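You operate a simulated robot arm through the tools that you are given. There is no shell and no other tool.

The job below is to be done with a simulated robot arm. You get a single attempt, and the scene is never put back.

## Task
Clean the 5 Ah battery's crusted post, then cap both its posts.
Fine: use the cup brush and put it back; red cap on plus, black cap on minus. Set down upright: cup brush.
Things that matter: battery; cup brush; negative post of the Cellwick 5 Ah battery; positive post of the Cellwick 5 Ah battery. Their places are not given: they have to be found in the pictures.

Only the result counts: the job must be done as asked and must still hold three seconds after the hand-in. Knocking over, shifting, dropping, spilling or breaking anything else fails it. Lids that push on must go on centred and level and be pressed home; caps that screw on are set level and turned clockwise until they are tight.

## Robot
A 6-joint arm with a two-finger parallel gripper, fixed in place. Base frame: the origin is at the foot of the arm, x ahead of it, y to its left, z up. Readings come in m, degrees, newtons and seconds.
With the tool pointing down near the work surface it reaches from about 0.58 to 0.94 m from the base axis. Its first joint turns from -149.0 to 149.0 degrees. Payload 3.43 kg.
Tool frame: the origin (TCP) lies between the finger pads and is the grasp point; the fingertips stand 0.034 m ahead of it; z points along the fingers, y is the line along which they close. The gripper opens to 0.128 m. The fingers are 0.024 m wide and 0.012 m thick; the gripper's body (0.048 by 0.13 m) begins 0.096 m behind the TCP.
Orientation is that of the tool frame in the base frame, as a unit quaternion [x, y, z, w]. With the fingers straight down and closing along the base's y, the tool's x points along the base's -x, its y along +y and its z along -z.

## Interface
- The arm moves only by the tool step_arm. Its argument "motion" is text: rows parted by semicolons, each of 7 numbers parted by spaces: the turn, a rotation vector about the base's x, y, z in units of 180 degrees (1.0 is 180 degrees), then the shift along the base's x, y, z in units of 300 mm (1.0 is 300 mm), then the closure, from 0 (fully open) to 1 (shut). In form: ax ay az x y z hand; .... A call has 1 to 20 rows; each row is the pose to reach, as a shift and turn from the pose commanded when the call began. A call with a number of a shift or a turn outside -1 to 1 is refused whole. A row lasts 0.2 s, in which the tool goes at most 0.05 m and 8.6 degrees; a call with a longer step from one row to the next is refused whole, and so is a gripper value outside its range. Where a pose cannot be reached the arm comes as near as it can. A force on the tool above 40 N (or 10 N above the force at the start of the call, whichever is more), or a blocked arm, ends the call early, and 0.2 s more pass. Each finger travels about 0.108 m/s and halts on what it meets, pressing with about 44 N; the grip force reading is that of the motor and also rises with nothing between the fingers. The clock runs only during rows and for 0.2 s after the last one: add rows that repeat a pose to give the fingers time. The reply holds the time, the measured pose of the TCP, the force on the tool along the base axes, the opening and the grip force, in the units named above and with some noise, with the torque about the TCP (base axes, N m) and any sound that the robot's microphone picked up.
- Cameras (640 x 400 px; columns grow to the right, rows downward): "scene" is fixed at [0.2198, -0.6503, 1.6667]; the picture's right is [0.42, -0.91, 0.00], its down [-0.86, -0.40, -0.32] and it looks along [0.29, 0.13, -0.95] (base axes); focal length 300 px, centre (320, 200). "wrist" rides on the gripper at [0.076, -0.011, -0.16] in the tool frame; the picture's right is [0.15, 0.99, 0.00], its down [-0.88, 0.13, -0.46] and it looks along [-0.45, 0.07, 0.89] (tool axes); focal length 234 px, centre (320, 200).
- grab_frame(camera): a new picture of that camera. No time passes.
- move_column(by): slides the trunk up (or, below 0, down) by that many m; the arm rides with it, the base frame stays. It gives what a move gives, with no picture.
- pixel_to_xyz(camera, pixels): for up to 12 pixels [column, row] of the newest picture of that camera ("zoom" is the newest enlarged one), the place [x, y, z] in the base frame of the surface seen there, good to about 0.002 m. No time passes.
- enlarge(camera, box): a new picture of the part [left, top, right, bottom] of that camera's present view, enlarged. No time passes.
- finish_job(): hands the job in; it is judged then, once.

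Unless the task says otherwise, let go and move clear before handing in.

The tools are called after ">>>" as name(argument=value, ...) on one line, values as JSON. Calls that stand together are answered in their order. step_arm: Moves the arm, as the interface text tells. Its arguments: {"type":"object","properties":{"motion":{"type":"string"}},"required":["motion"]} The other tools are called the same way: move_column (by) slides the trunk up or down; grab_frame (camera) takes a picture; pixel_to_xyz (camera, pixels) gives the place of the surface under pixels of a picture; enlarge (camera, box) takes an enlarged picture of a part of a camera's view; finish_job () hands the job in.

At the start:

```text
time_s: 0.0
tcp_pos: [0.4169, -0.4212, 1.1725]
orientation: [0.0, 1.0, 0.0, 0.0]
force: [0.4, 0.1, 1.7]
wrist_torque: [0.01, 0.0, -0.01]
finger_gap: 0.1279
gripper_force: 0.0
trunk travel left (down, up): [-0.65, 0.06]
```

scene: 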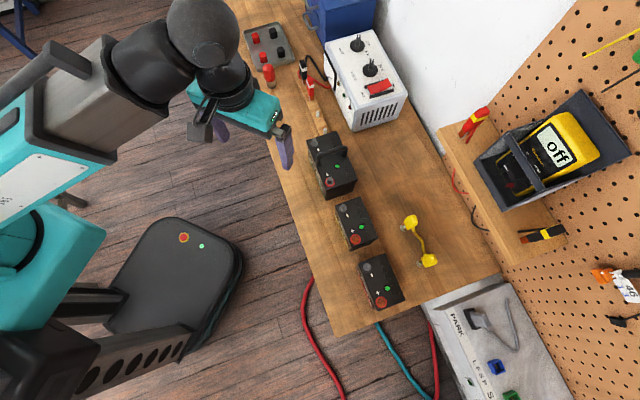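
wrist: 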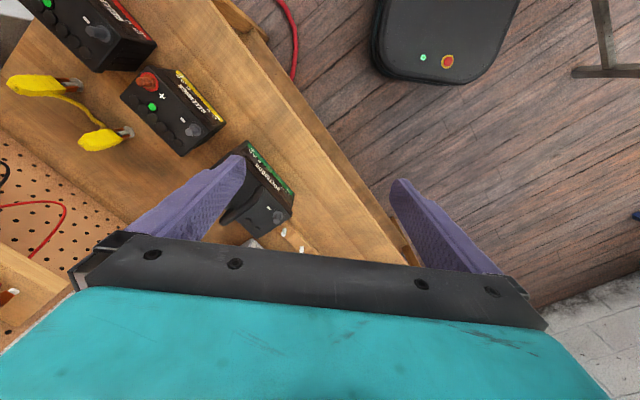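

The scene picture shows three batteries on the bench (around px 330,165; 352,222; 380,282) and a tray with red and black caps near (268,45). I'll enlarge those parts before doing anything.

>>> enlarge(camera="scene", box=[230, 10, 390, 110])

>>> enlarge(camera="scene", box=[290, 120, 450, 220])

>>> enlarge(camera="scene", box=[310, 190, 470, 320])

>>> enlarge(camera="wrist", box=[0, 0, 300, 260])

```text
4.00 times, centred on (310, 60) of scene
```

zoom: 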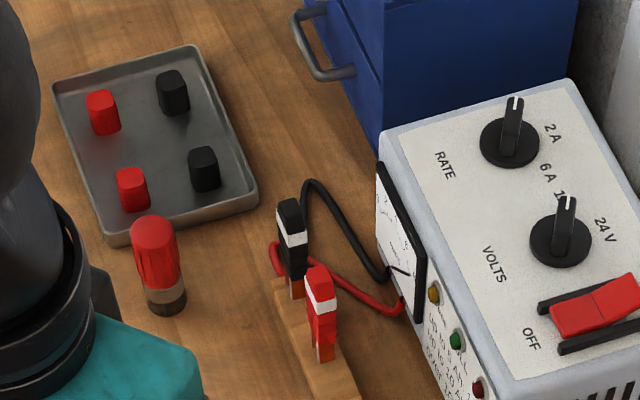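

```text
4.00 times, centred on (370, 170) of scene
```

zoom: 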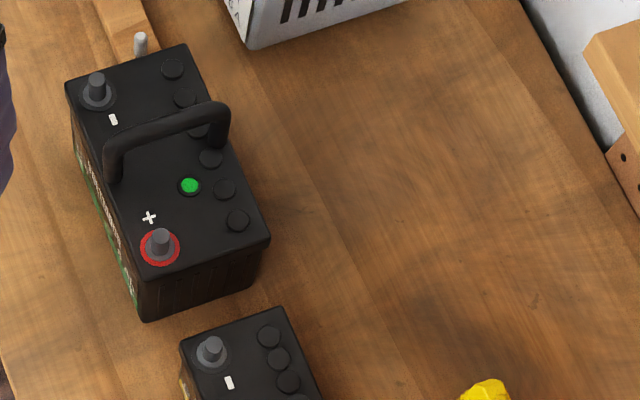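

```text
3.08 times, centred on (390, 255) of scene
```

zoom: 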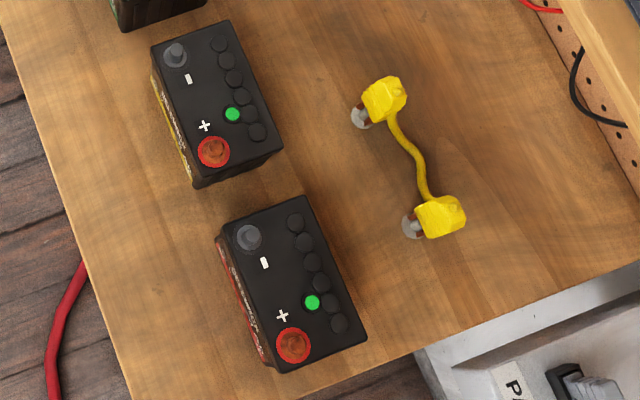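

```text
1.54 times, centred on (150, 130) of wrist
```

zoom: 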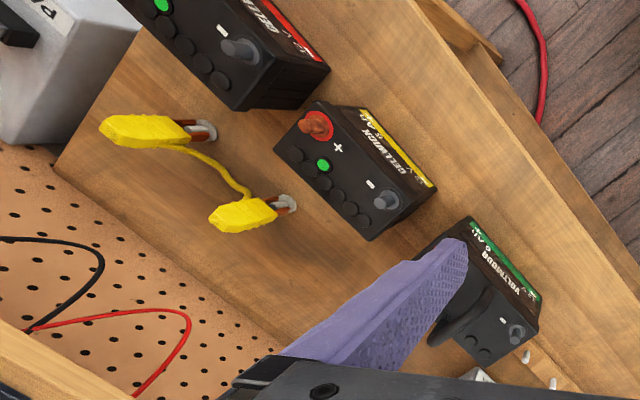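

Two Cellwick batteries are visible, one with a yellow label and one with a red. I need to read the ratings on them, so I'll enlarge the labels in the wrist view and look at the grey pin near scene px (325,130).

>>> enlarge(camera="wrist", box=[110, 50, 240, 160])

>>> enlarge(camera="wrist", box=[20, 0, 170, 80])

>>> enlarge(camera="scene", box=[290, 90, 350, 150])

>>> enlarge(camera="wrist", box=[210, 140, 330, 260])

```text
3.64 times, centred on (175, 105) of wrist
```

zoom: 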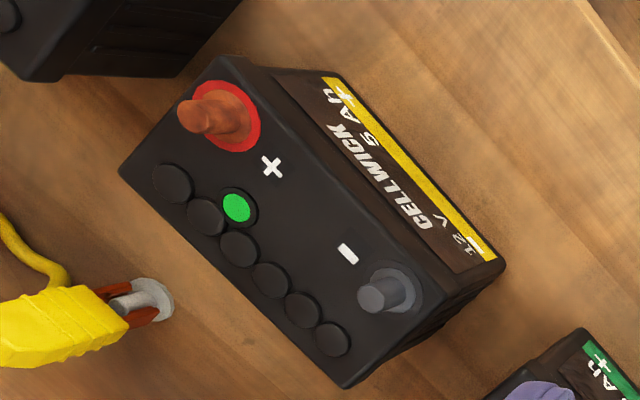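

```text
4.27 times, centred on (95, 40) of wrist
```

zoom: 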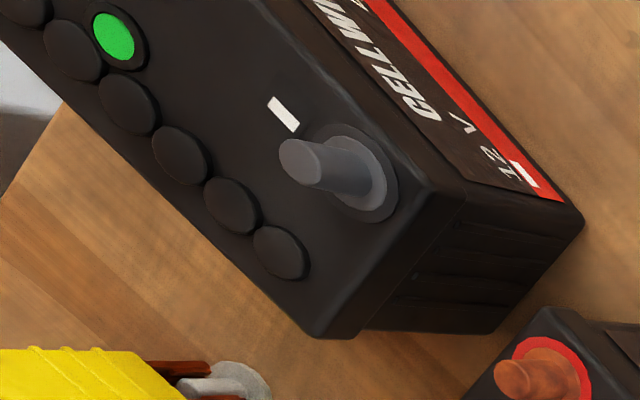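

```text
6.67 times, centred on (320, 120) of scene
```

zoom: 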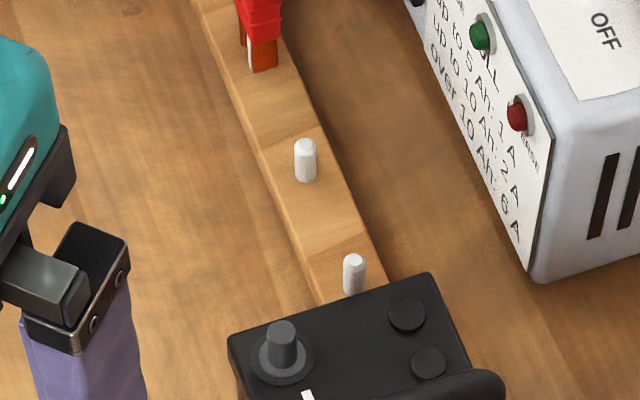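

```text
3.33 times, centred on (270, 200) of wrist
```

zoom: 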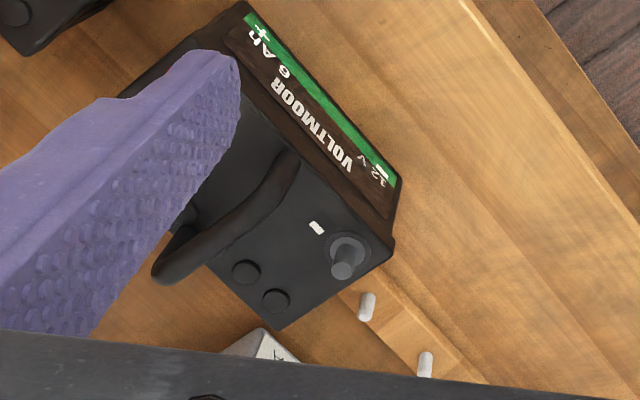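

The middle, yellow-labelled battery reads "CELLWICK 5 Ah", and its plus post (zoom px 215,115) is crusted orange. I'll get coordinates for the batteries, caps and brush next.

>>> enlarge(camera="scene", box=[325, 185, 405, 255])

>>> pixel_to_xyz(camera="scene", pixels=[[256, 38], [273, 34], [262, 57], [281, 51], [268, 70], [270, 85], [300, 230], [300, 180], [425, 165], [330, 128]])

```text
5.71 times, centred on (365, 220) of scene
```

zoom: 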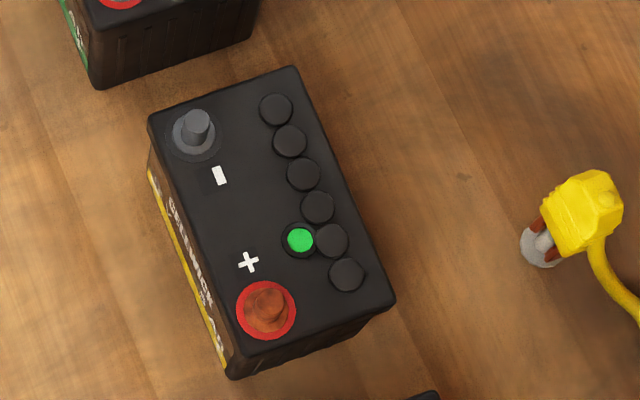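

```text
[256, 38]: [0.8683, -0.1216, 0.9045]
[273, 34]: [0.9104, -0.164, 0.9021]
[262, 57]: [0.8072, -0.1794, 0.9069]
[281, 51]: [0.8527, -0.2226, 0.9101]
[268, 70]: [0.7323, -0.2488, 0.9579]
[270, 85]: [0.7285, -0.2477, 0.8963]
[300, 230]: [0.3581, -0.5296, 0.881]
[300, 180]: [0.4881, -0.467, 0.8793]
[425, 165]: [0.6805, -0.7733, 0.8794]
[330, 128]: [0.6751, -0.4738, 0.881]
```

Bench top is at z≈0.88 and the caps are in the tray near (0.81–0.91, -0.12 to -0.22). Next I'll measure the 5 Ah battery's posts and the brush more closely.

>>> pixel_to_xyz(camera="zoom", pixels=[[198, 118], [198, 130], [205, 152], [265, 293], [268, 315], [250, 325], [290, 325], [155, 118], [292, 70], [392, 298], [228, 372], [240, 210]])

>>> enlarge(camera="scene", box=[235, 15, 305, 95])

```text
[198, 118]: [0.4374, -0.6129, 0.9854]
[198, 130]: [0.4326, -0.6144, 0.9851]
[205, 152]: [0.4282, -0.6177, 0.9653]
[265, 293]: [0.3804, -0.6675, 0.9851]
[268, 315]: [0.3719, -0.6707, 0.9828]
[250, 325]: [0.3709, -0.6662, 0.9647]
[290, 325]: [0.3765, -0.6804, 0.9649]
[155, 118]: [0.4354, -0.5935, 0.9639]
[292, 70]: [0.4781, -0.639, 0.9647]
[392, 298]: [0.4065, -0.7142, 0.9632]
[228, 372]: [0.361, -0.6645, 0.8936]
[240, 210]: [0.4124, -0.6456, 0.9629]
```

```text
5.00 times, centred on (270, 55) of scene
```

zoom: 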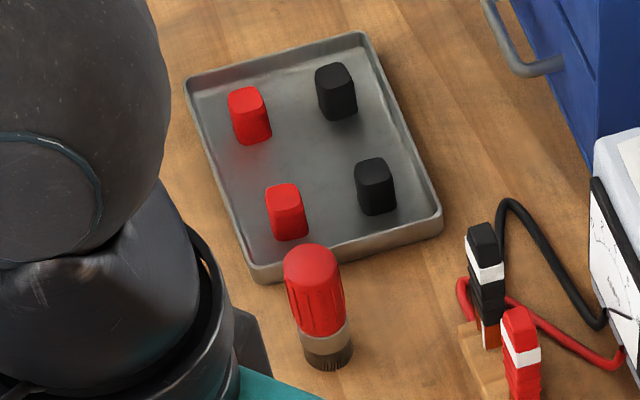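

The plus post is near (0.376, -0.669) with its top at ≈0.985, and the minus post is near (0.435, -0.614). I'll measure the caps, tray and brush in this zoom.

>>> pixel_to_xyz(camera="zoom", pixels=[[232, 95], [262, 92], [246, 105], [252, 140], [335, 73], [338, 115], [284, 195], [288, 235], [373, 170], [376, 210], [312, 262], [325, 360]])

>>> pixel_to_xyz(camera="zoom", pixels=[[258, 272], [436, 212], [190, 80], [360, 35], [300, 160], [320, 200], [290, 275], [338, 270], [312, 250], [303, 340], [350, 340], [260, 310]])

```text
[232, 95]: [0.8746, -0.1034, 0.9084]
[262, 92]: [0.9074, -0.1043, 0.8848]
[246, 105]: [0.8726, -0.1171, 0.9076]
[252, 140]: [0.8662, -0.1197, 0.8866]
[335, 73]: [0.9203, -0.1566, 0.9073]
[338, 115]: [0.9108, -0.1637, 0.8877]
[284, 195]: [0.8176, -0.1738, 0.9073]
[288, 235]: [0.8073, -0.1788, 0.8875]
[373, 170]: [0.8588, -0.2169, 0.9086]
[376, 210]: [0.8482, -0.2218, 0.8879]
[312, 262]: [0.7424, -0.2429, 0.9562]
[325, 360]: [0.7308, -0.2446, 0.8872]
```

```text
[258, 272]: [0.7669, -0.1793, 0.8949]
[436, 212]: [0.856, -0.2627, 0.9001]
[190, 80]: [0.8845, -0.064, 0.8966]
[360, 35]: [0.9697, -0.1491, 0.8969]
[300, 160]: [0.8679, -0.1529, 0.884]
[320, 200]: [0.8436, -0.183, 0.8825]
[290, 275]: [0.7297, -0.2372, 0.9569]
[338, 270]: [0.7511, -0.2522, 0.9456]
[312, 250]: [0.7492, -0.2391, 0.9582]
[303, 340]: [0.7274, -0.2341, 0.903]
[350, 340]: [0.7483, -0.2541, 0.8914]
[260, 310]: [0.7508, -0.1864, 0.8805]
```

The caps stand about 25 mm tall on the tray floor (z≈0.884), and the brush stands near (0.738, -0.244) with its top at 0.958. I'll carry the hand over at its present height so the wrist camera can see that corner.

>>> step_arm(motion="0 0 0 0.1 0.05 0 0; 0 0 0 0.2 0.1 0 0; 0 0 0 0.3 0.15 0 0; 0 0 0 0.4 0.2 0 0; 0 0 0 0.5 0.25 0 0; 0 0 0 0.6 0.32 0 0; 0 0 0 0.7 0.40 0 0; 0 0 0 0.8 0.48 0 0; 0 0 0 0.85 0.55 0 0; 0 0 0 0.85 0.55 0 0")

>>> grab_frame(camera="wrist")

>>> grab_frame(camera="scene")

```text
time_s: 2.0
tcp_pos: [0.6676, -0.2636, 1.1719]
orientation: [-0.007, 1.0, -0.001, 0.001]
force: [2.6, -11.4, -0.3]
wrist_torque: [1.99, 0.38, 1.01]
finger_gap: 0.1281
gripper_force: 0.1
trunk travel left (down, up): [-0.65, 0.06]
stopped in row 9: the force on the tool passed its limit at 56 N (the readings are from after the stop); the commanded pose is now the measured one
```

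```text
taken
```

wrist: 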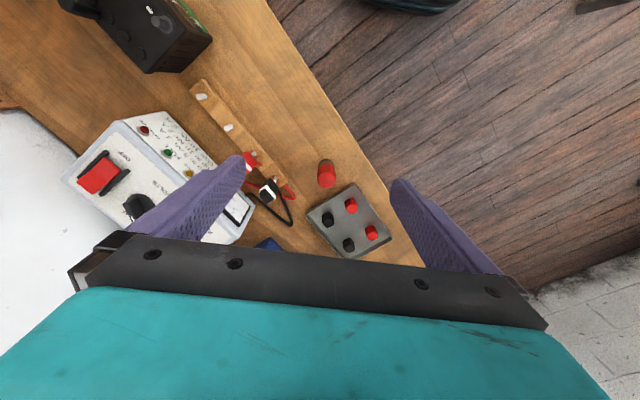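

```text
taken
```

scene: 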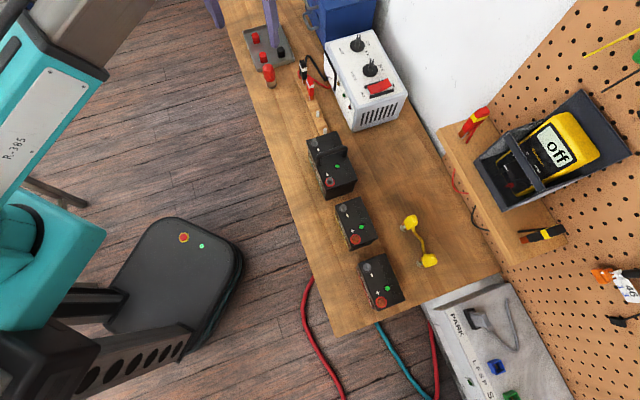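

The move stopped with a 56 N contact. Solving the torque puts it at the camera mount, about 0.17 m above the TCP and 0.09 m toward the base, so the mount most likely touched the arm's own wrist. Nothing on the bench has moved in the picture. I'll back off and turn the hand +45° about z, which takes the camera away from the arm and lines the fingers up with the tray.

>>> step_arm(motion="0 0 0 -0.06 -0.08 0 0; 0 0 -0.0045 -0.12 -0.12 0 0; 0 0 0.04 -0.12 -0.12 0 0; 0 0 0.08 -0.12 -0.12 0 0; 0 0 0.12 -0.12 -0.12 0 0; 0 0 0.16 -0.12 -0.12 0 0; 0 0 0.20 -0.12 -0.12 0 0; 0 0 0.2455 -0.12 -0.12 0 0; 0 0 0.2455 -0.12 -0.12 0 0")

>>> grab_frame(camera="scene")

>>> grab_frame(camera="wrist")

```text
time_s: 4.0
tcp_pos: [0.6323, -0.2989, 1.1708]
orientation: [-0.383, 0.924, -0.002, 0.001]
force: [-0.1, -0.5, -0.3]
wrist_torque: [-0.05, 0.02, 0.0]
finger_gap: 0.1281
gripper_force: 0.1
trunk travel left (down, up): [-0.65, 0.06]
```

```text
taken
```

scene: 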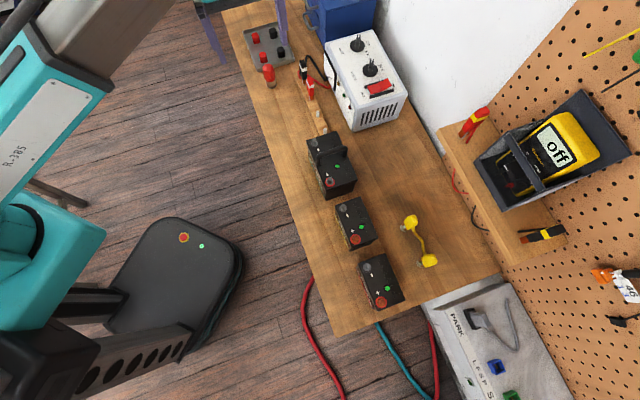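

```text
taken
```

wrist: 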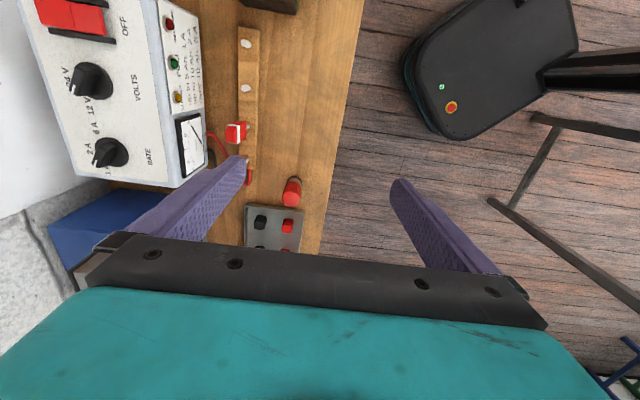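

Force is back to zero and the hand is turned to [-0.383, 0.924], with the brush at wrist px (292,192). I'll enlarge that area and take brush and cap coordinates from this angle.

>>> enlarge(camera="wrist", box=[225, 160, 325, 260])

```text
4.00 times, centred on (275, 210) of wrist
```

zoom: 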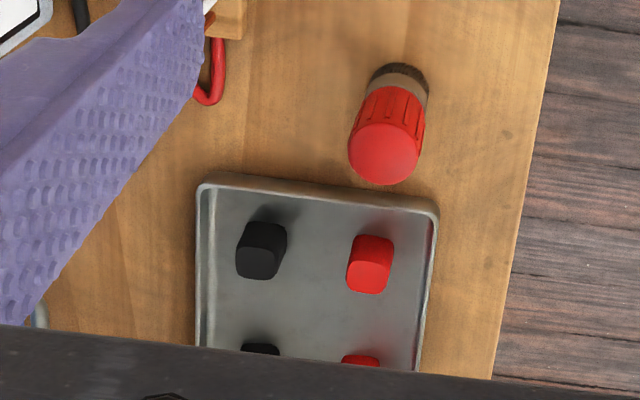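

>>> pixel_to_xyz(camera="zoom", pixels=[[384, 152], [350, 152], [422, 150], [384, 184], [384, 125], [392, 95], [260, 262], [240, 262], [262, 275], [368, 278], [350, 278], [388, 278]])

>>> pixel_to_xyz(camera="zoom", pixels=[[398, 72], [365, 110], [425, 105], [205, 185], [435, 210], [200, 340], [415, 350], [310, 290], [290, 120], [470, 150], [375, 90], [425, 85]])

```text
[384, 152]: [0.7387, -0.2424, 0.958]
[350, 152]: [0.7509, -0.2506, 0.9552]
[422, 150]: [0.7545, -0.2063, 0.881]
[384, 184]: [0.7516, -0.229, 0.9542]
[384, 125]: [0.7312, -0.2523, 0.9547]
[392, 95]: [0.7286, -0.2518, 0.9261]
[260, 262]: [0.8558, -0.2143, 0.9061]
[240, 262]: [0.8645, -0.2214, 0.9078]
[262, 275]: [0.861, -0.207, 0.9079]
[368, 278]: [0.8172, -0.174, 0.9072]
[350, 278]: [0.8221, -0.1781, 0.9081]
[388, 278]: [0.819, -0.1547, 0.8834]
```

```text
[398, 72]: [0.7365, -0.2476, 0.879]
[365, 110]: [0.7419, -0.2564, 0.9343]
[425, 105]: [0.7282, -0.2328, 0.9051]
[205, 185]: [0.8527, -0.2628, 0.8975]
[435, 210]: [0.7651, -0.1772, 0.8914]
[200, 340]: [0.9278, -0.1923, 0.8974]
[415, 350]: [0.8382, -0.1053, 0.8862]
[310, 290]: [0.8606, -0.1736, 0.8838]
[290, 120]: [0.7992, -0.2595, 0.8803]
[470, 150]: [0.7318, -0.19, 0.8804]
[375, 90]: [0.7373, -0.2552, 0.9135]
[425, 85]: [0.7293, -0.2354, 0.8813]
```

The brush axis comes out near (0.740, -0.242), with a handle about 30 mm across. Before descending I'll check how high the clamps, wood strip and charger stand around it.

>>> enlarge(camera="scene", box=[255, 40, 345, 110])

>>> pixel_to_xyz(camera="scene", pixels=[[303, 62], [306, 75], [310, 80], [313, 97], [328, 42], [372, 30], [352, 130], [405, 90], [330, 5], [318, 60], [268, 66], [345, 95]])

```text
5.71 times, centred on (300, 75) of scene
```

zoom: 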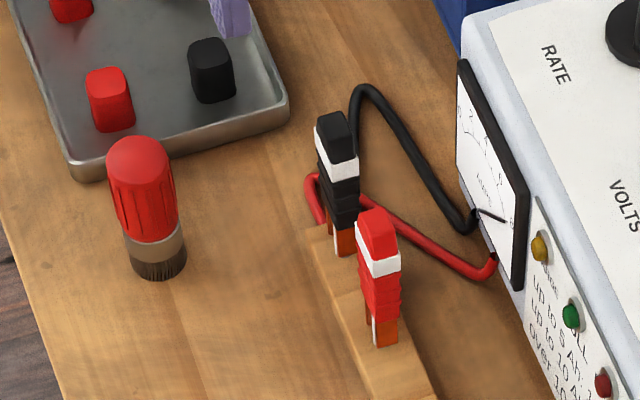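

```text
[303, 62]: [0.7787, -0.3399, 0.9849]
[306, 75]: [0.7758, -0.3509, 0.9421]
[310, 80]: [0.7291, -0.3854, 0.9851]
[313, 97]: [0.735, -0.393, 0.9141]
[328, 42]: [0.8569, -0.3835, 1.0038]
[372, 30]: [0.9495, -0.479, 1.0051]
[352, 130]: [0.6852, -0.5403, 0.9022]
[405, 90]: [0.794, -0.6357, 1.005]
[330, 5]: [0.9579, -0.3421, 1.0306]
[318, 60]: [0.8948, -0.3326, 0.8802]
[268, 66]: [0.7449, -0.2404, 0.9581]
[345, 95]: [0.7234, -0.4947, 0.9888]
```

Clamps are about 0.1 m from the brush and top out at 0.985, so the fingers and gripper body will clear them. I'll move above the brush at TCP z≈1.05 with the fingers part closed, then check the alignment.

>>> step_arm(motion="0 0 0 0.1 0.05 0 0.2; 0 0 0 0.2 0.1 0 0.35; 0 0 0 0.3 0.15 -0.05 0.42; 0 0 0 0.3613 0.192 -0.15 0.42; 0 0 0 0.3613 0.192 -0.28 0.42; 0 0 0 0.3613 0.192 -0.4067 0.42; 0 0 0 0.3613 0.192 -0.4067 0.42")

>>> grab_frame(camera="wrist")

>>> grab_frame(camera="scene")

```text
time_s: 5.6
tcp_pos: [0.7402, -0.24, 1.0503]
orientation: [-0.382, 0.924, -0.002, 0.0]
force: [-1.2, 0.2, -0.1]
wrist_torque: [-0.02, -0.05, 0.03]
finger_gap: 0.0744
gripper_force: 0.1
trunk travel left (down, up): [-0.65, 0.06]
```

```text
taken
```

wrist: 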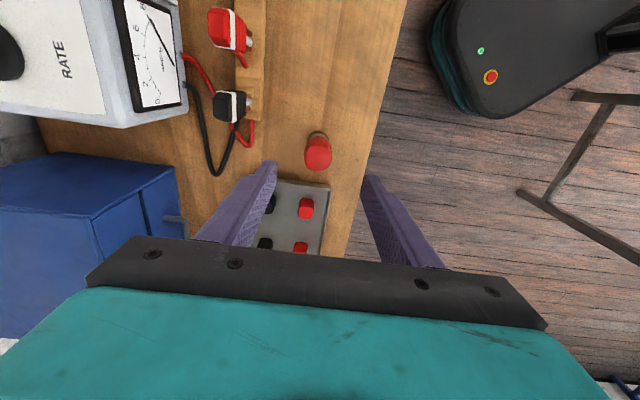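

```text
taken
```

scene: 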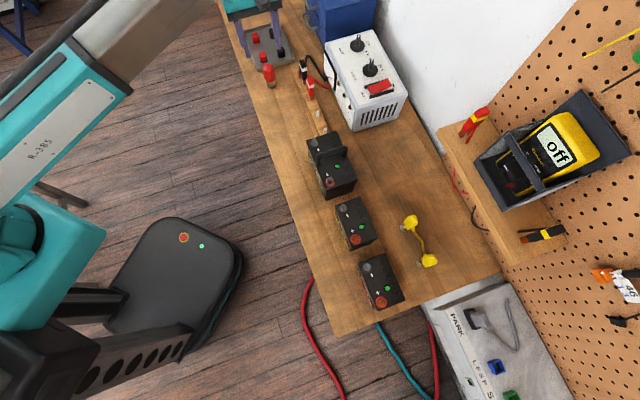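

The brush sits at wrist px (318,153), between fingertips at about (268,165) and (370,180), so it is close to centred. I'll enlarge and re-measure it before going down.

>>> enlarge(camera="wrist", box=[270, 110, 370, 210])

```text
4.00 times, centred on (320, 160) of wrist
```

zoom: 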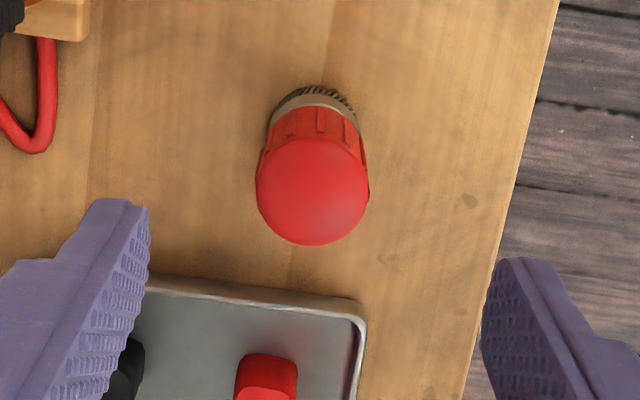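

>>> pixel_to_xyz(camera="zoom", pixels=[[313, 190], [262, 190], [364, 190], [313, 240], [313, 143], [280, 120], [356, 120], [318, 100], [288, 107], [345, 107], [312, 120], [312, 88]])

```text
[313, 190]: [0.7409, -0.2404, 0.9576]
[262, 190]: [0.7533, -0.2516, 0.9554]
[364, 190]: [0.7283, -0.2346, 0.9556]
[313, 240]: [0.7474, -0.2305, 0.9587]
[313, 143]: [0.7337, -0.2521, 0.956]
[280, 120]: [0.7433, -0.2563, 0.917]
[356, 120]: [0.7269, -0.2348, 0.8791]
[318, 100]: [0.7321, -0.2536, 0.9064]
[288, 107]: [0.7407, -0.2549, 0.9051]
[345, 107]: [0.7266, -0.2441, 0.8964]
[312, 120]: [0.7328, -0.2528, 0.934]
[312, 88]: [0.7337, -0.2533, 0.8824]
```

The brush centre is (0.7407, -0.242), matching the commanded TCP. I'll go straight down to TCP z≈0.945 so the tips stay above the ferrule, then close on the handle.

>>> step_arm(motion="0 0 0 0.002 0 -0.12 0.42; 0 0 0 0.002 0 -0.24 0.42; 0 0 0 0.002 0 -0.35 0.42; 0 0 0 0.002 0 -0.35 0.42; 0 0 0 0.002 0 -0.35 0.7; 0 0 0 0.002 0 -0.35 1; 0 0 0 0.002 0 -0.35 1; 0 0 0 0.002 0 -0.35 1")

>>> grab_frame(camera="wrist")

```text
time_s: 7.4
tcp_pos: [0.7413, -0.2422, 0.9457]
orientation: [-0.382, 0.924, -0.001, 0.001]
force: [-0.4, 0.8, 0.1]
wrist_torque: [-0.03, -0.01, -0.03]
finger_gap: 0.0306
gripper_force: 44.1
trunk travel left (down, up): [-0.65, 0.06]
```

```text
taken
```

wrist: 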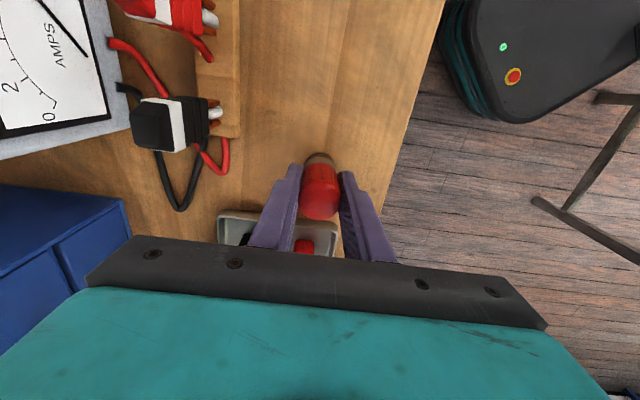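

The brush is gripped: gap 30.6 mm at 44 N, with its home at TCP (0.7413, -0.2422, 0.945). I'll lift it clear and carry it halfway toward the battery.

>>> step_arm(motion="0 0 0 0 0 0.06 1; 0 0 0 0 0 0.2 1; 0 0 0 0 0 0.35 1; 0 0 0 0 0 0.5 1; 0 0 0 0 0 0.6 1; 0 0 0 -0.1 -0.117 0.6 1; 0 0 0 -0.2 -0.234 0.6 1; 0 0 0 -0.3 -0.351 0.6 1; 0 0 0 -0.4 -0.468 0.6 1; 0 0 0 -0.5 -0.585 0.6 1; 0 0 0 -0.6 -0.702 0.6 1; 0 0 0 -0.6 -0.702 0.6 1")

>>> grab_frame(camera="wrist")

>>> grab_frame(camera="scene")

```text
time_s: 10.0
tcp_pos: [0.5615, -0.4517, 1.1249]
orientation: [-0.382, 0.924, -0.002, 0.001]
force: [1.1, -0.1, -1.6]
wrist_torque: [0.0, 0.02, -0.01]
finger_gap: 0.0306
gripper_force: 43.9
trunk travel left (down, up): [-0.65, 0.06]
```

```text
taken
```

wrist: 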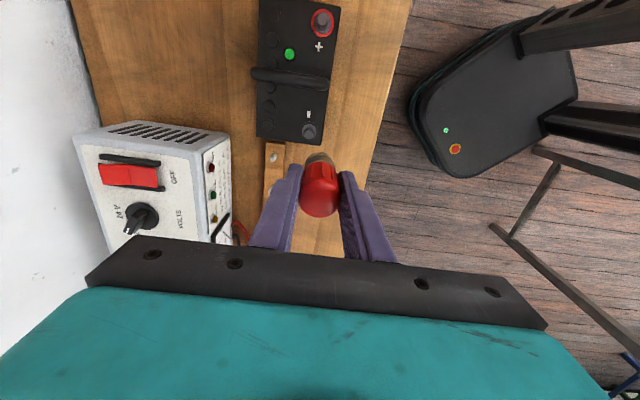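

```text
taken
```

scene: 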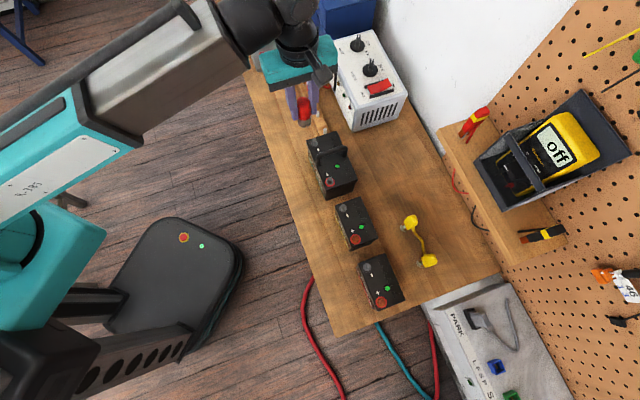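

The brush is held upright and clear, and the batteries are ahead at the top of the wrist picture. I'll go on to a hover just short of the 5 Ah battery's plus post to measure it closely.

>>> step_arm(motion="0 0 0 -0.0938 -0.1116 0 1; 0 0 0 -0.1876 -0.2232 0 1; 0 0 0 -0.2814 -0.3348 0 1; 0 0 0 -0.3752 -0.4464 0 1; 0 0 0 -0.469 -0.558 0 1; 0 0 0 -0.469 -0.558 0 1")

>>> grab_frame(camera="wrist")

>>> enlarge(camera="wrist", box=[240, 60, 400, 220])

>>> grab_frame(camera="scene")

```text
time_s: 11.4
tcp_pos: [0.4183, -0.6211, 1.124]
orientation: [-0.382, 0.924, -0.001, 0.001]
force: [0.8, 0.0, -1.2]
wrist_torque: [0.0, 0.0, 0.0]
finger_gap: 0.0308
gripper_force: 43.8
trunk travel left (down, up): [-0.65, 0.06]
```

```text
taken
```

wrist: 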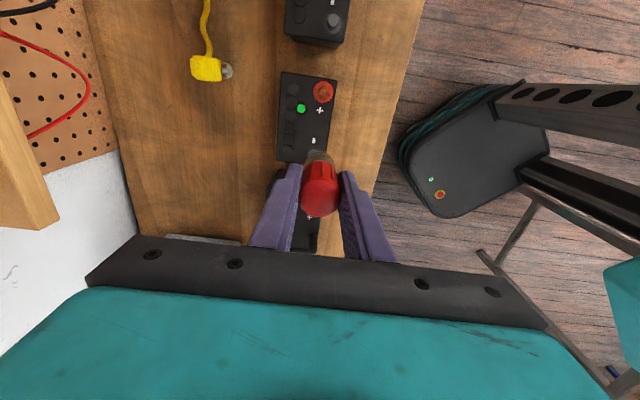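

```text
2.50 times, centred on (320, 140) of wrist
```

zoom: 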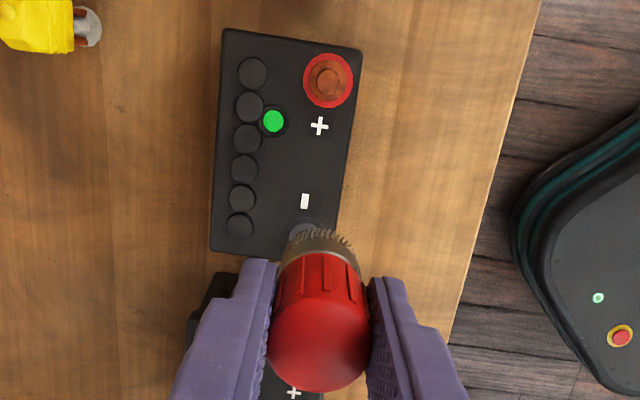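

```text
taken
```

scene: 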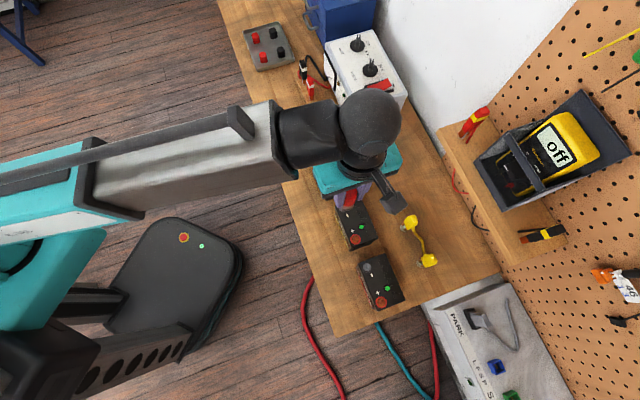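

The plus post is in clear view at wrist-zoom px (327,80), ringed by its red base. I'll read off its position from several pixels in both cameras.

>>> enlarge(camera="wrist", box=[295, 70, 351, 126])

>>> pixel_to_xyz(camera="wrist", pixels=[[322, 91], [320, 91], [325, 91], [322, 89], [322, 94], [322, 97], [314, 92], [331, 92], [322, 83], [322, 101]])

>>> enlarge(camera="scene", box=[335, 215, 385, 255])

```text
7.14 times, centred on (323, 98) of wrist
```

zoom: 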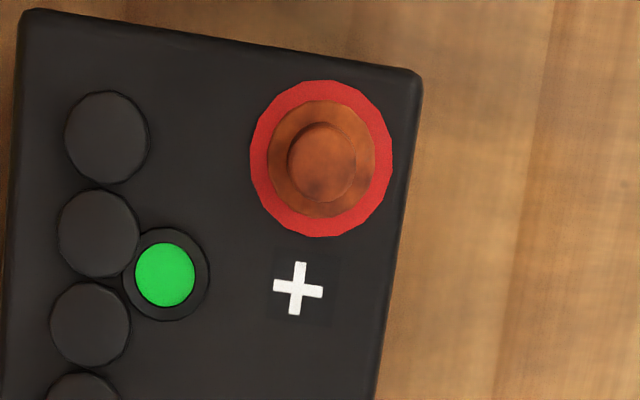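

```text
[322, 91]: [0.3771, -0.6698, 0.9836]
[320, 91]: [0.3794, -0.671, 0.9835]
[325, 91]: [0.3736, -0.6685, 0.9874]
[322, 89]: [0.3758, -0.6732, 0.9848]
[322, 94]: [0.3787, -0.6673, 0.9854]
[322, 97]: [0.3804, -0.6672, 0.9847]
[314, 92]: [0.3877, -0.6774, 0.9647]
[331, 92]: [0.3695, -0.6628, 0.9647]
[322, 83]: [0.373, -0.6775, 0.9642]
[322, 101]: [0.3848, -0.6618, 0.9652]
```

```text
10.00 times, centred on (360, 235) of scene
```

zoom: 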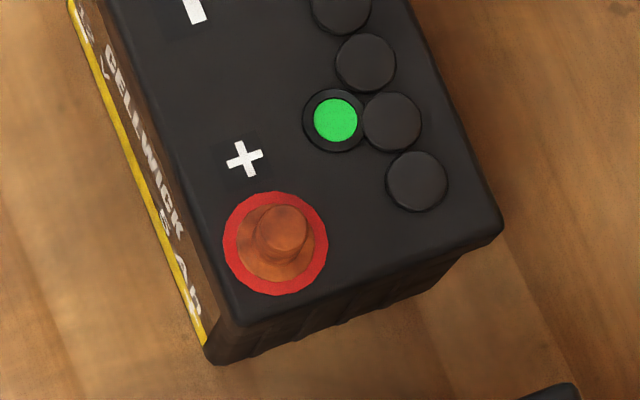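

>>> pixel_to_xyz(camera="zoom", pixels=[[281, 228], [262, 225], [300, 228], [281, 212], [281, 245], [226, 243], [323, 243], [275, 196], [275, 291], [240, 285], [310, 205], [275, 270]])

>>> enlarge(camera="wrist", box=[295, 70, 351, 126])

```text
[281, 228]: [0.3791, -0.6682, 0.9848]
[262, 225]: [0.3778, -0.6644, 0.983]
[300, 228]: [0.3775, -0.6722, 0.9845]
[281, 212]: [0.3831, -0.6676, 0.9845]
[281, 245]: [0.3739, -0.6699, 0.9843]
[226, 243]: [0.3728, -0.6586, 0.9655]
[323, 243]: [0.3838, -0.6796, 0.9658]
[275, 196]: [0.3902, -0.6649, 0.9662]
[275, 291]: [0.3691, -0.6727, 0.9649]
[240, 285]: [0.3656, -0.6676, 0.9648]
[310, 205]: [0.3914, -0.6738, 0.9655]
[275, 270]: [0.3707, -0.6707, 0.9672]
```

```text
7.14 times, centred on (323, 98) of wrist
```

zoom: 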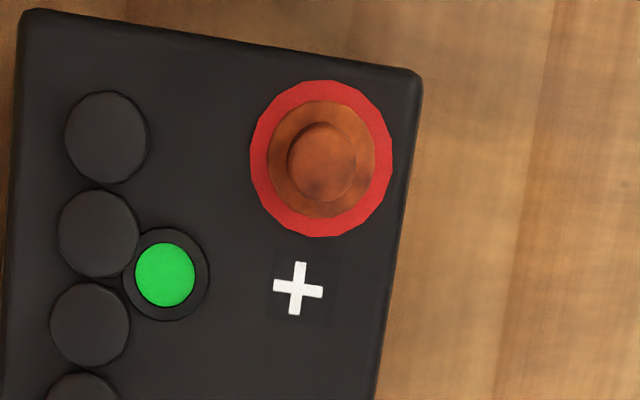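

>>> pixel_to_xyz(camera="zoom", pixels=[[322, 160], [294, 160], [350, 160], [322, 130], [322, 192], [254, 158], [388, 160], [320, 86], [320, 232], [272, 110], [370, 210], [340, 150]])

```text
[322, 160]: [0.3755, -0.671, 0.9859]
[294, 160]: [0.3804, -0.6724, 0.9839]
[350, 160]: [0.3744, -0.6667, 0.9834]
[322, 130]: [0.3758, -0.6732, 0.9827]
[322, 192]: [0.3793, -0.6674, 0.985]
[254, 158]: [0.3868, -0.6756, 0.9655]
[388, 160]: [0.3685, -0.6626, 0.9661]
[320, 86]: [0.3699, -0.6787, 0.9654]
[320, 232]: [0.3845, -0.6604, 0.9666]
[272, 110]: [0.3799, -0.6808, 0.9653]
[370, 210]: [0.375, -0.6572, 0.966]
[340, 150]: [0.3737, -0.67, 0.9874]
```

Both cameras agree on the plus post centre at about (0.3778, -0.6693), with battery top 0.965 and post top 0.985. I'll move the brush over it and lower until the bristles are just above the post, brush bottom near 0.998.

>>> step_arm(motion="0 0 0 -0.07 -0.082 0 1; 0 0 0 -0.1403 -0.1643 0 1; 0 0 0 -0.1403 -0.1643 -0.1 1; 0 0 0 -0.1403 -0.1643 -0.2 1; 0 0 0 -0.1403 -0.1643 -0.2 1")

>>> grab_frame(camera="wrist")

>>> enlarge(camera="wrist", box=[250, 100, 390, 240])

>>> enlarge(camera="scene", box=[310, 180, 430, 280])

```text
time_s: 12.6
tcp_pos: [0.3767, -0.6703, 1.0633]
orientation: [-0.382, 0.924, -0.002, 0.001]
force: [0.3, -0.3, -0.2]
wrist_torque: [0.0, -0.03, -0.03]
finger_gap: 0.0306
gripper_force: 44.3
trunk travel left (down, up): [-0.65, 0.06]
```

```text
taken
```

wrist: 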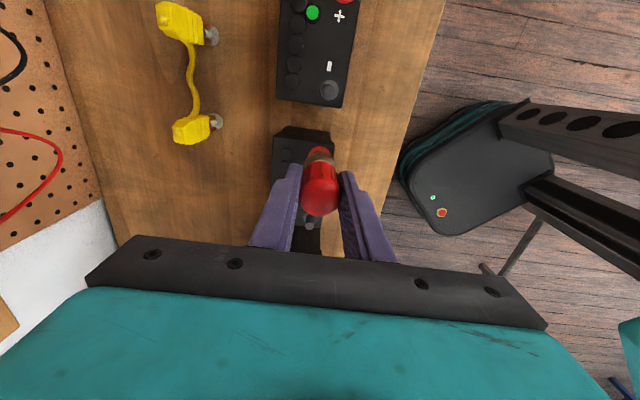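

```text
2.86 times, centred on (320, 170) of wrist
```

zoom: 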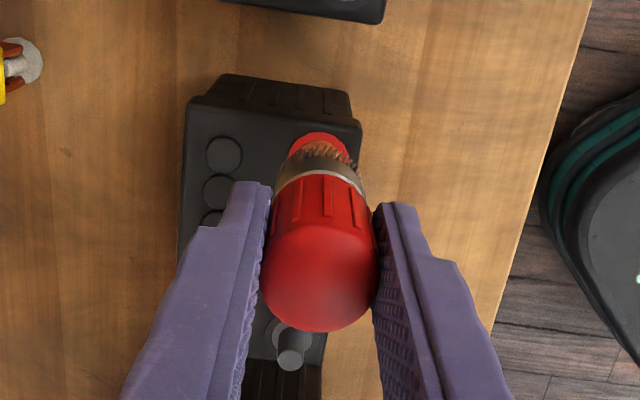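

```text
4.00 times, centred on (370, 230) of scene
```

zoom: 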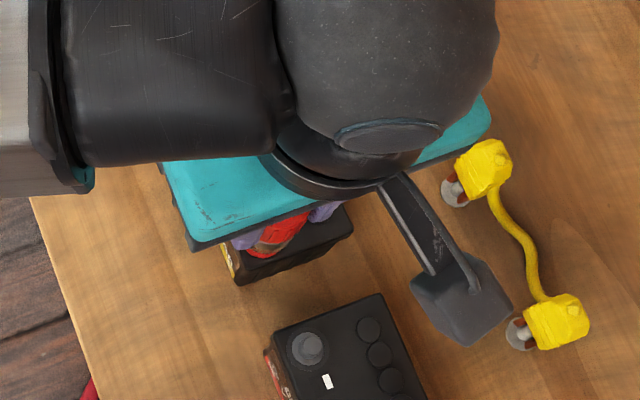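

The brush is lined up over the red ring (ring visible just behind the bristles at zoom px (320,145)), and there's no force yet. I'll correct by 1 mm and lower slowly onto the post, watching the force.

>>> step_arm(motion="0 0 0 0.003 0.003 -0.015 1; 0 0 0 0.003 0.003 -0.03 1; 0 0 0 0.003 0.003 -0.045 1; 0 0 0 0.003 0.003 -0.06 1; 0 0 0 0.003 0.003 -0.06 1")

```text
time_s: 13.6
tcp_pos: [0.3794, -0.6679, 1.0544]
orientation: [-0.383, 0.924, -0.006, 0.001]
force: [-2.4, 4.8, 18.2]
wrist_torque: [0.27, 0.32, 0.0]
finger_gap: 0.0307
gripper_force: 44.3
trunk travel left (down, up): [-0.65, 0.06]
stopped in row 4: the force on the tool passed its limit at 41 N (the readings are from after the stop); the commanded pose is now the measured one
```

The bristles met something at TCP z≈1.054, which puts the brush bottom at ≈0.989, right at the post top. The torque suggests the contact is off to the −x side, so the brush is probably catching its rim. I'll look closely before moving again.

>>> enlarge(camera="scene", box=[355, 215, 405, 250])

>>> enlarge(camera="wrist", box=[285, 120, 355, 190])

>>> enlarge(camera="scene", box=[325, 215, 405, 275])

```text
11.43 times, centred on (380, 232) of scene
```

zoom: 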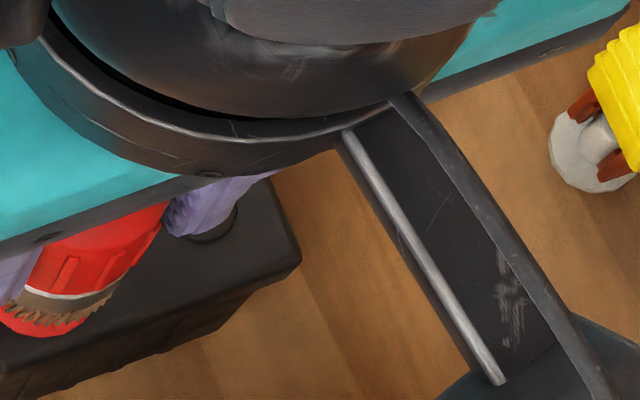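

```text
5.71 times, centred on (320, 155) of wrist
```

zoom: 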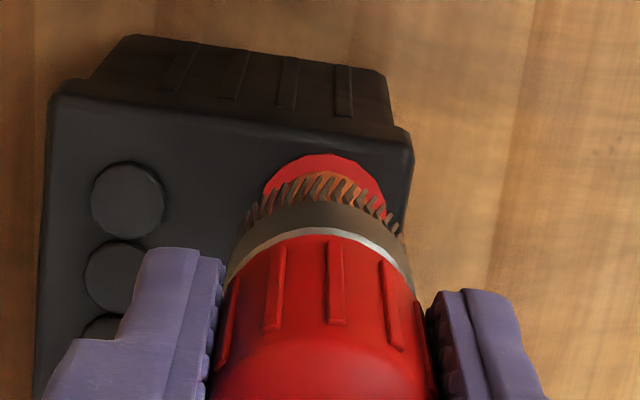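

```text
6.67 times, centred on (365, 245) of scene
```

zoom: 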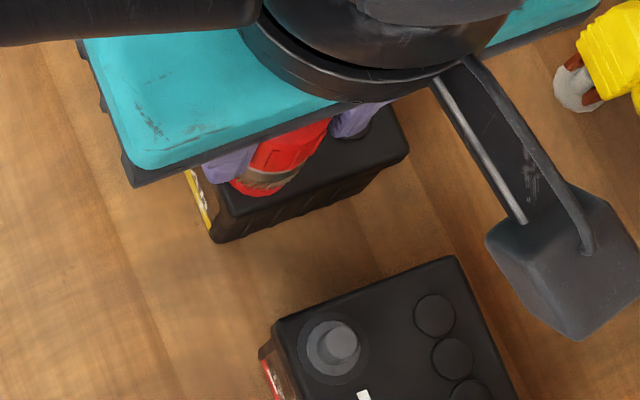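

>>> enlarge(camera="wrist", box=[295, 135, 345, 185])

```text
8.00 times, centred on (320, 160) of wrist
```

zoom: 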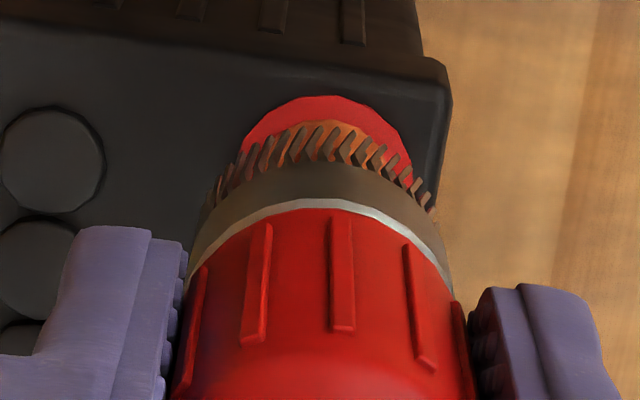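

>>> pixel_to_xyz(camera="zoom", pixels=[[322, 98], [322, 110], [322, 175], [245, 190], [405, 190], [300, 140], [345, 143], [322, 128], [325, 160], [215, 200], [430, 205], [338, 220]])

```text
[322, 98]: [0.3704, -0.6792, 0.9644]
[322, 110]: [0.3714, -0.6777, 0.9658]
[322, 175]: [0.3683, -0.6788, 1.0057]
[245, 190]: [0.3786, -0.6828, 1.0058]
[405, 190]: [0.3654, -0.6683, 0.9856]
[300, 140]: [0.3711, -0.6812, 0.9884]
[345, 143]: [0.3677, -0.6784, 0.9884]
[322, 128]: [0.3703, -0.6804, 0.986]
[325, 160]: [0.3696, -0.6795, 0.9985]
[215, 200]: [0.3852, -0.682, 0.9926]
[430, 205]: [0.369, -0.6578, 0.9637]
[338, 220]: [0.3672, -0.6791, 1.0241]
```

The bristle ring and red base ring line up to within about 1–2 mm in this view, so this is a small misalignment or bristle contact rather than a gross miss. I'll lift 8 mm, level the tool, and centre it on (0.3778, -0.6693).

>>> step_arm(motion="0 0 0 0 0 0.015 1; 0.0033 0.002 0 -0.0053 -0.0047 0.027 1; 0.0033 0.002 0 -0.0053 -0.0047 0.027 1; 0.0033 0.002 0 -0.0053 -0.0047 0.027 1")

>>> step_arm(motion="0 0 0 0 0 0 1")

>>> enlarge(camera="wrist", box=[295, 135, 345, 185])

```text
time_s: 14.6
tcp_pos: [0.3781, -0.6711, 1.0599]
orientation: [-0.382, 0.924, 0.0, 0.0]
force: [-0.3, -0.6, -0.3]
wrist_torque: [0.0, 0.0, 0.0]
finger_gap: 0.0309
gripper_force: 43.6
trunk travel left (down, up): [-0.65, 0.06]
```

```text
time_s: 15.0
tcp_pos: [0.3769, -0.6709, 1.059]
orientation: [-0.381, 0.925, 0.001, 0.0]
force: [0.3, 0.4, -0.9]
wrist_torque: [-0.03, -0.04, -0.03]
finger_gap: 0.0308
gripper_force: 44.4
trunk travel left (down, up): [-0.65, 0.06]
```

```text
8.00 times, centred on (320, 160) of wrist
```

zoom: 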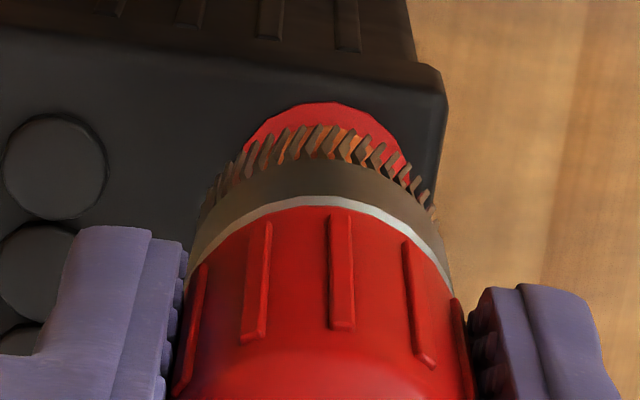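

Free-air readings settle at about (0.3775, -0.671, 1.0595), so the arm sits 1.7 mm off in y and 3 mm low from its command. I'll correct y by that amount and probe downward in 1 mm rows to see whether the post enters the cup.

>>> step_arm(motion="0 0 0 0.001 0.0055 0 1; 0 0 0 0.001 0.0055 -0.004 1; 0 0 0 0.001 0.0055 -0.008 1; 0 0 0 0.001 0.0055 -0.012 1; 0 0 0 0.001 0.0055 -0.016 1; 0 0 0 0.001 0.0055 -0.020 1; 0 0 0 0.001 0.0055 -0.024 1; 0 0 0 0.001 0.0055 -0.028 1; 0 0 0 0.001 0.0055 -0.028 1")

```text
time_s: 17.0
tcp_pos: [0.3779, -0.6701, 1.0513]
orientation: [-0.382, 0.924, 0.002, 0.0]
force: [-0.8, -0.1, -0.2]
wrist_torque: [0.0, 0.0, 0.01]
finger_gap: 0.0307
gripper_force: 43.8
trunk travel left (down, up): [-0.65, 0.06]
```

No force at 1.0513, which is 3 mm below the earlier contact, so the cup is hollow and the post is starting to enter. I'll keep lowering slowly toward the battery top.

>>> step_arm(motion="0 0 0 0 0 -0.005 1; 0 0 0 0 0 -0.010 1; 0 0 0 0 0 -0.015 1; 0 0 0 0 0 -0.020 1; 0 0 0 0 0 -0.025 1; 0 0 0 0 0 -0.030 1; 0 0 0 0 0 -0.035 1; 0 0 0 0 0 -0.040 1; 0 0 0 0 0 -0.045 1; 0 0 0 0 0 -0.050 1; 0 0 0 0 0 -0.055 1; 0 0 0 0 0 -0.058 1; 0 0 0 0 0 -0.058 1")

>>> enlarge(camera="wrist", box=[285, 125, 355, 195])

```text
time_s: 19.8
tcp_pos: [0.3771, -0.6682, 1.0369]
orientation: [-0.383, 0.924, -0.002, 0.0]
force: [6.5, -7.8, 38.8]
wrist_torque: [-0.46, -0.37, 0.0]
finger_gap: 0.0304
gripper_force: 43.9
trunk travel left (down, up): [-0.65, 0.06]
```

```text
5.71 times, centred on (320, 160) of wrist
```

zoom: 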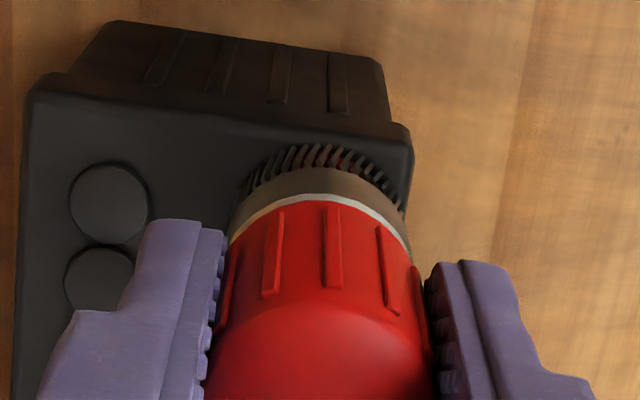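

The cup is seated over the post with the brush bottom at ≈0.971, pressing at 38.8 N. I'll ease off 1.5 mm and twist the brush back and forth about its axis to scrub.

>>> step_arm(motion="0 0 0 0 0 0.005 1; 0 0 -0.04 0 0 0.005 1; 0 0 -0.08 0 0 0.005 1; 0 0 -0.12 0 0 0.005 1; 0 0 -0.16 0 0 0.005 1; 0 0 -0.2 0 0 0.005 1; 0 0 -0.16 0 0 0.005 1; 0 0 -0.12 0 0 0.005 1; 0 0 -0.08 0 0 0.005 1; 0 0 -0.04 0 0 0.005 1; 0 0 0 0 0 0.005 1; 0 0 0 0 0 0.005 1")

>>> enlarge(camera="wrist", box=[285, 125, 355, 195])

```text
time_s: 22.4
tcp_pos: [0.3769, -0.6684, 1.0368]
orientation: [-0.382, 0.924, 0.0, 0.001]
force: [-0.6, -5.0, 40.1]
wrist_torque: [-0.39, -0.11, -0.03]
finger_gap: 0.0297
gripper_force: 44.0
trunk travel left (down, up): [-0.65, 0.06]
```

```text
5.71 times, centred on (320, 160) of wrist
```

zoom: 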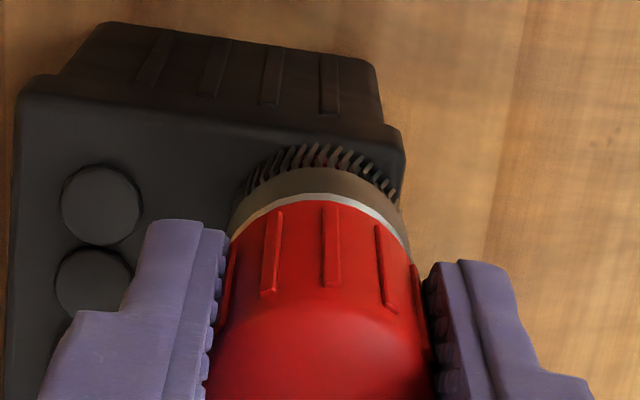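

The twist completed with no stop, and the bench grain shifted by the same ~10 zoom px as the battery, so the battery hasn't moved. Force is still 40 N though, so I'll raise a little and read again.

>>> step_arm(motion="0 0 0 0 0 0.007 1; 0 0 0 0 0 0.007 1")

```text
time_s: 23.0
tcp_pos: [0.3764, -0.6675, 1.0372]
orientation: [-0.382, 0.924, 0.001, -0.001]
force: [-1.9, -0.6, 26.0]
wrist_torque: [-0.08, 0.07, 0.03]
finger_gap: 0.0304
gripper_force: 44.2
trunk travel left (down, up): [-0.65, 0.06]
```

Now at 26 N with the tool level. I'll ease up another 1 mm and do a longer scrub, sweeping to both sides.

>>> step_arm(motion="0 0 0.04 0 0 0.003 1; 0 0 0.08 0 0 0.003 1; 0 0 0.12 0 0 0.003 1; 0 0 0.16 0 0 0.003 1; 0 0 0.2 0 0 0.003 1; 0 0 0.16 0 0 0.003 1; 0 0 0.12 0 0 0.003 1; 0 0 0.08 0 0 0.003 1; 0 0 0.04 0 0 0.003 1; 0 0 0 0 0 0.003 1; 0 0 -0.04 0 0 0.003 1; 0 0 -0.08 0 0 0.003 1; 0 0 -0.12 0 0 0.003 1; 0 0 -0.16 0 0 0.003 1; 0 0 -0.2 0 0 0.003 1; 0 0 -0.16 0 0 0.003 1; 0 0 -0.12 0 0 0.003 1; 0 0 -0.08 0 0 0.003 1; 0 0 -0.04 0 0 0.003 1; 0 0 0 0 0 0.003 1")

>>> enlarge(camera="wrist", box=[285, 125, 355, 195])

```text
time_s: 27.2
tcp_pos: [0.3792, -0.6688, 1.0385]
orientation: [-0.384, 0.924, 0.001, -0.001]
force: [-0.4, -0.7, 0.1]
wrist_torque: [0.0, -0.04, -0.02]
finger_gap: 0.0304
gripper_force: 44.1
trunk travel left (down, up): [-0.65, 0.06]
```

```text
5.71 times, centred on (320, 160) of wrist
```

zoom: 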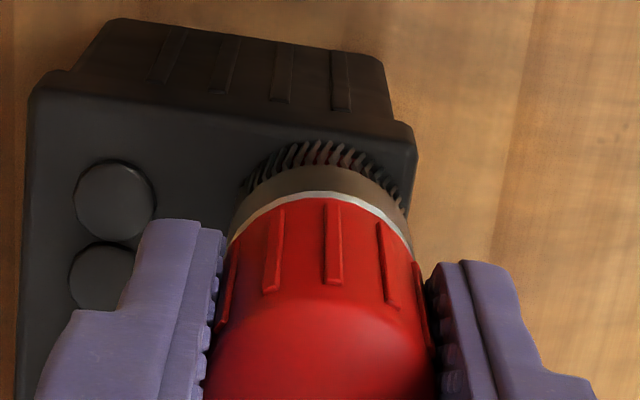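

Force has dropped to zero, so that last sweep was light. I'll press about 1.5 mm lower and make one more full scrub.

>>> step_arm(motion="0 0 0.04 0 0 -0.006 1; 0 0 0.08 0 0 -0.006 1; 0 0 0.12 0 0 -0.006 1; 0 0 0.16 0 0 -0.006 1; 0 0 0.2 0 0 -0.006 1; 0 0 0.16 0 0 -0.006 1; 0 0 0.12 0 0 -0.006 1; 0 0 0.08 0 0 -0.006 1; 0 0 0.04 0 0 -0.006 1; 0 0 0 0 0 -0.006 1; 0 0 -0.04 0 0 -0.006 1; 0 0 -0.08 0 0 -0.006 1; 0 0 -0.12 0 0 -0.006 1; 0 0 -0.16 0 0 -0.006 1; 0 0 -0.2 0 0 -0.006 1; 0 0 -0.16 0 0 -0.006 1; 0 0 -0.12 0 0 -0.006 1; 0 0 -0.08 0 0 -0.006 1; 0 0 -0.04 0 0 -0.006 1; 0 0 0 0 0 -0.006 1")

```text
time_s: 31.4
tcp_pos: [0.3779, -0.6692, 1.0378]
orientation: [-0.383, 0.924, 0.0, 0.0]
force: [0.5, -1.6, 12.4]
wrist_torque: [-0.03, -0.03, -0.02]
finger_gap: 0.0306
gripper_force: 44.1
trunk travel left (down, up): [-0.65, 0.06]
```

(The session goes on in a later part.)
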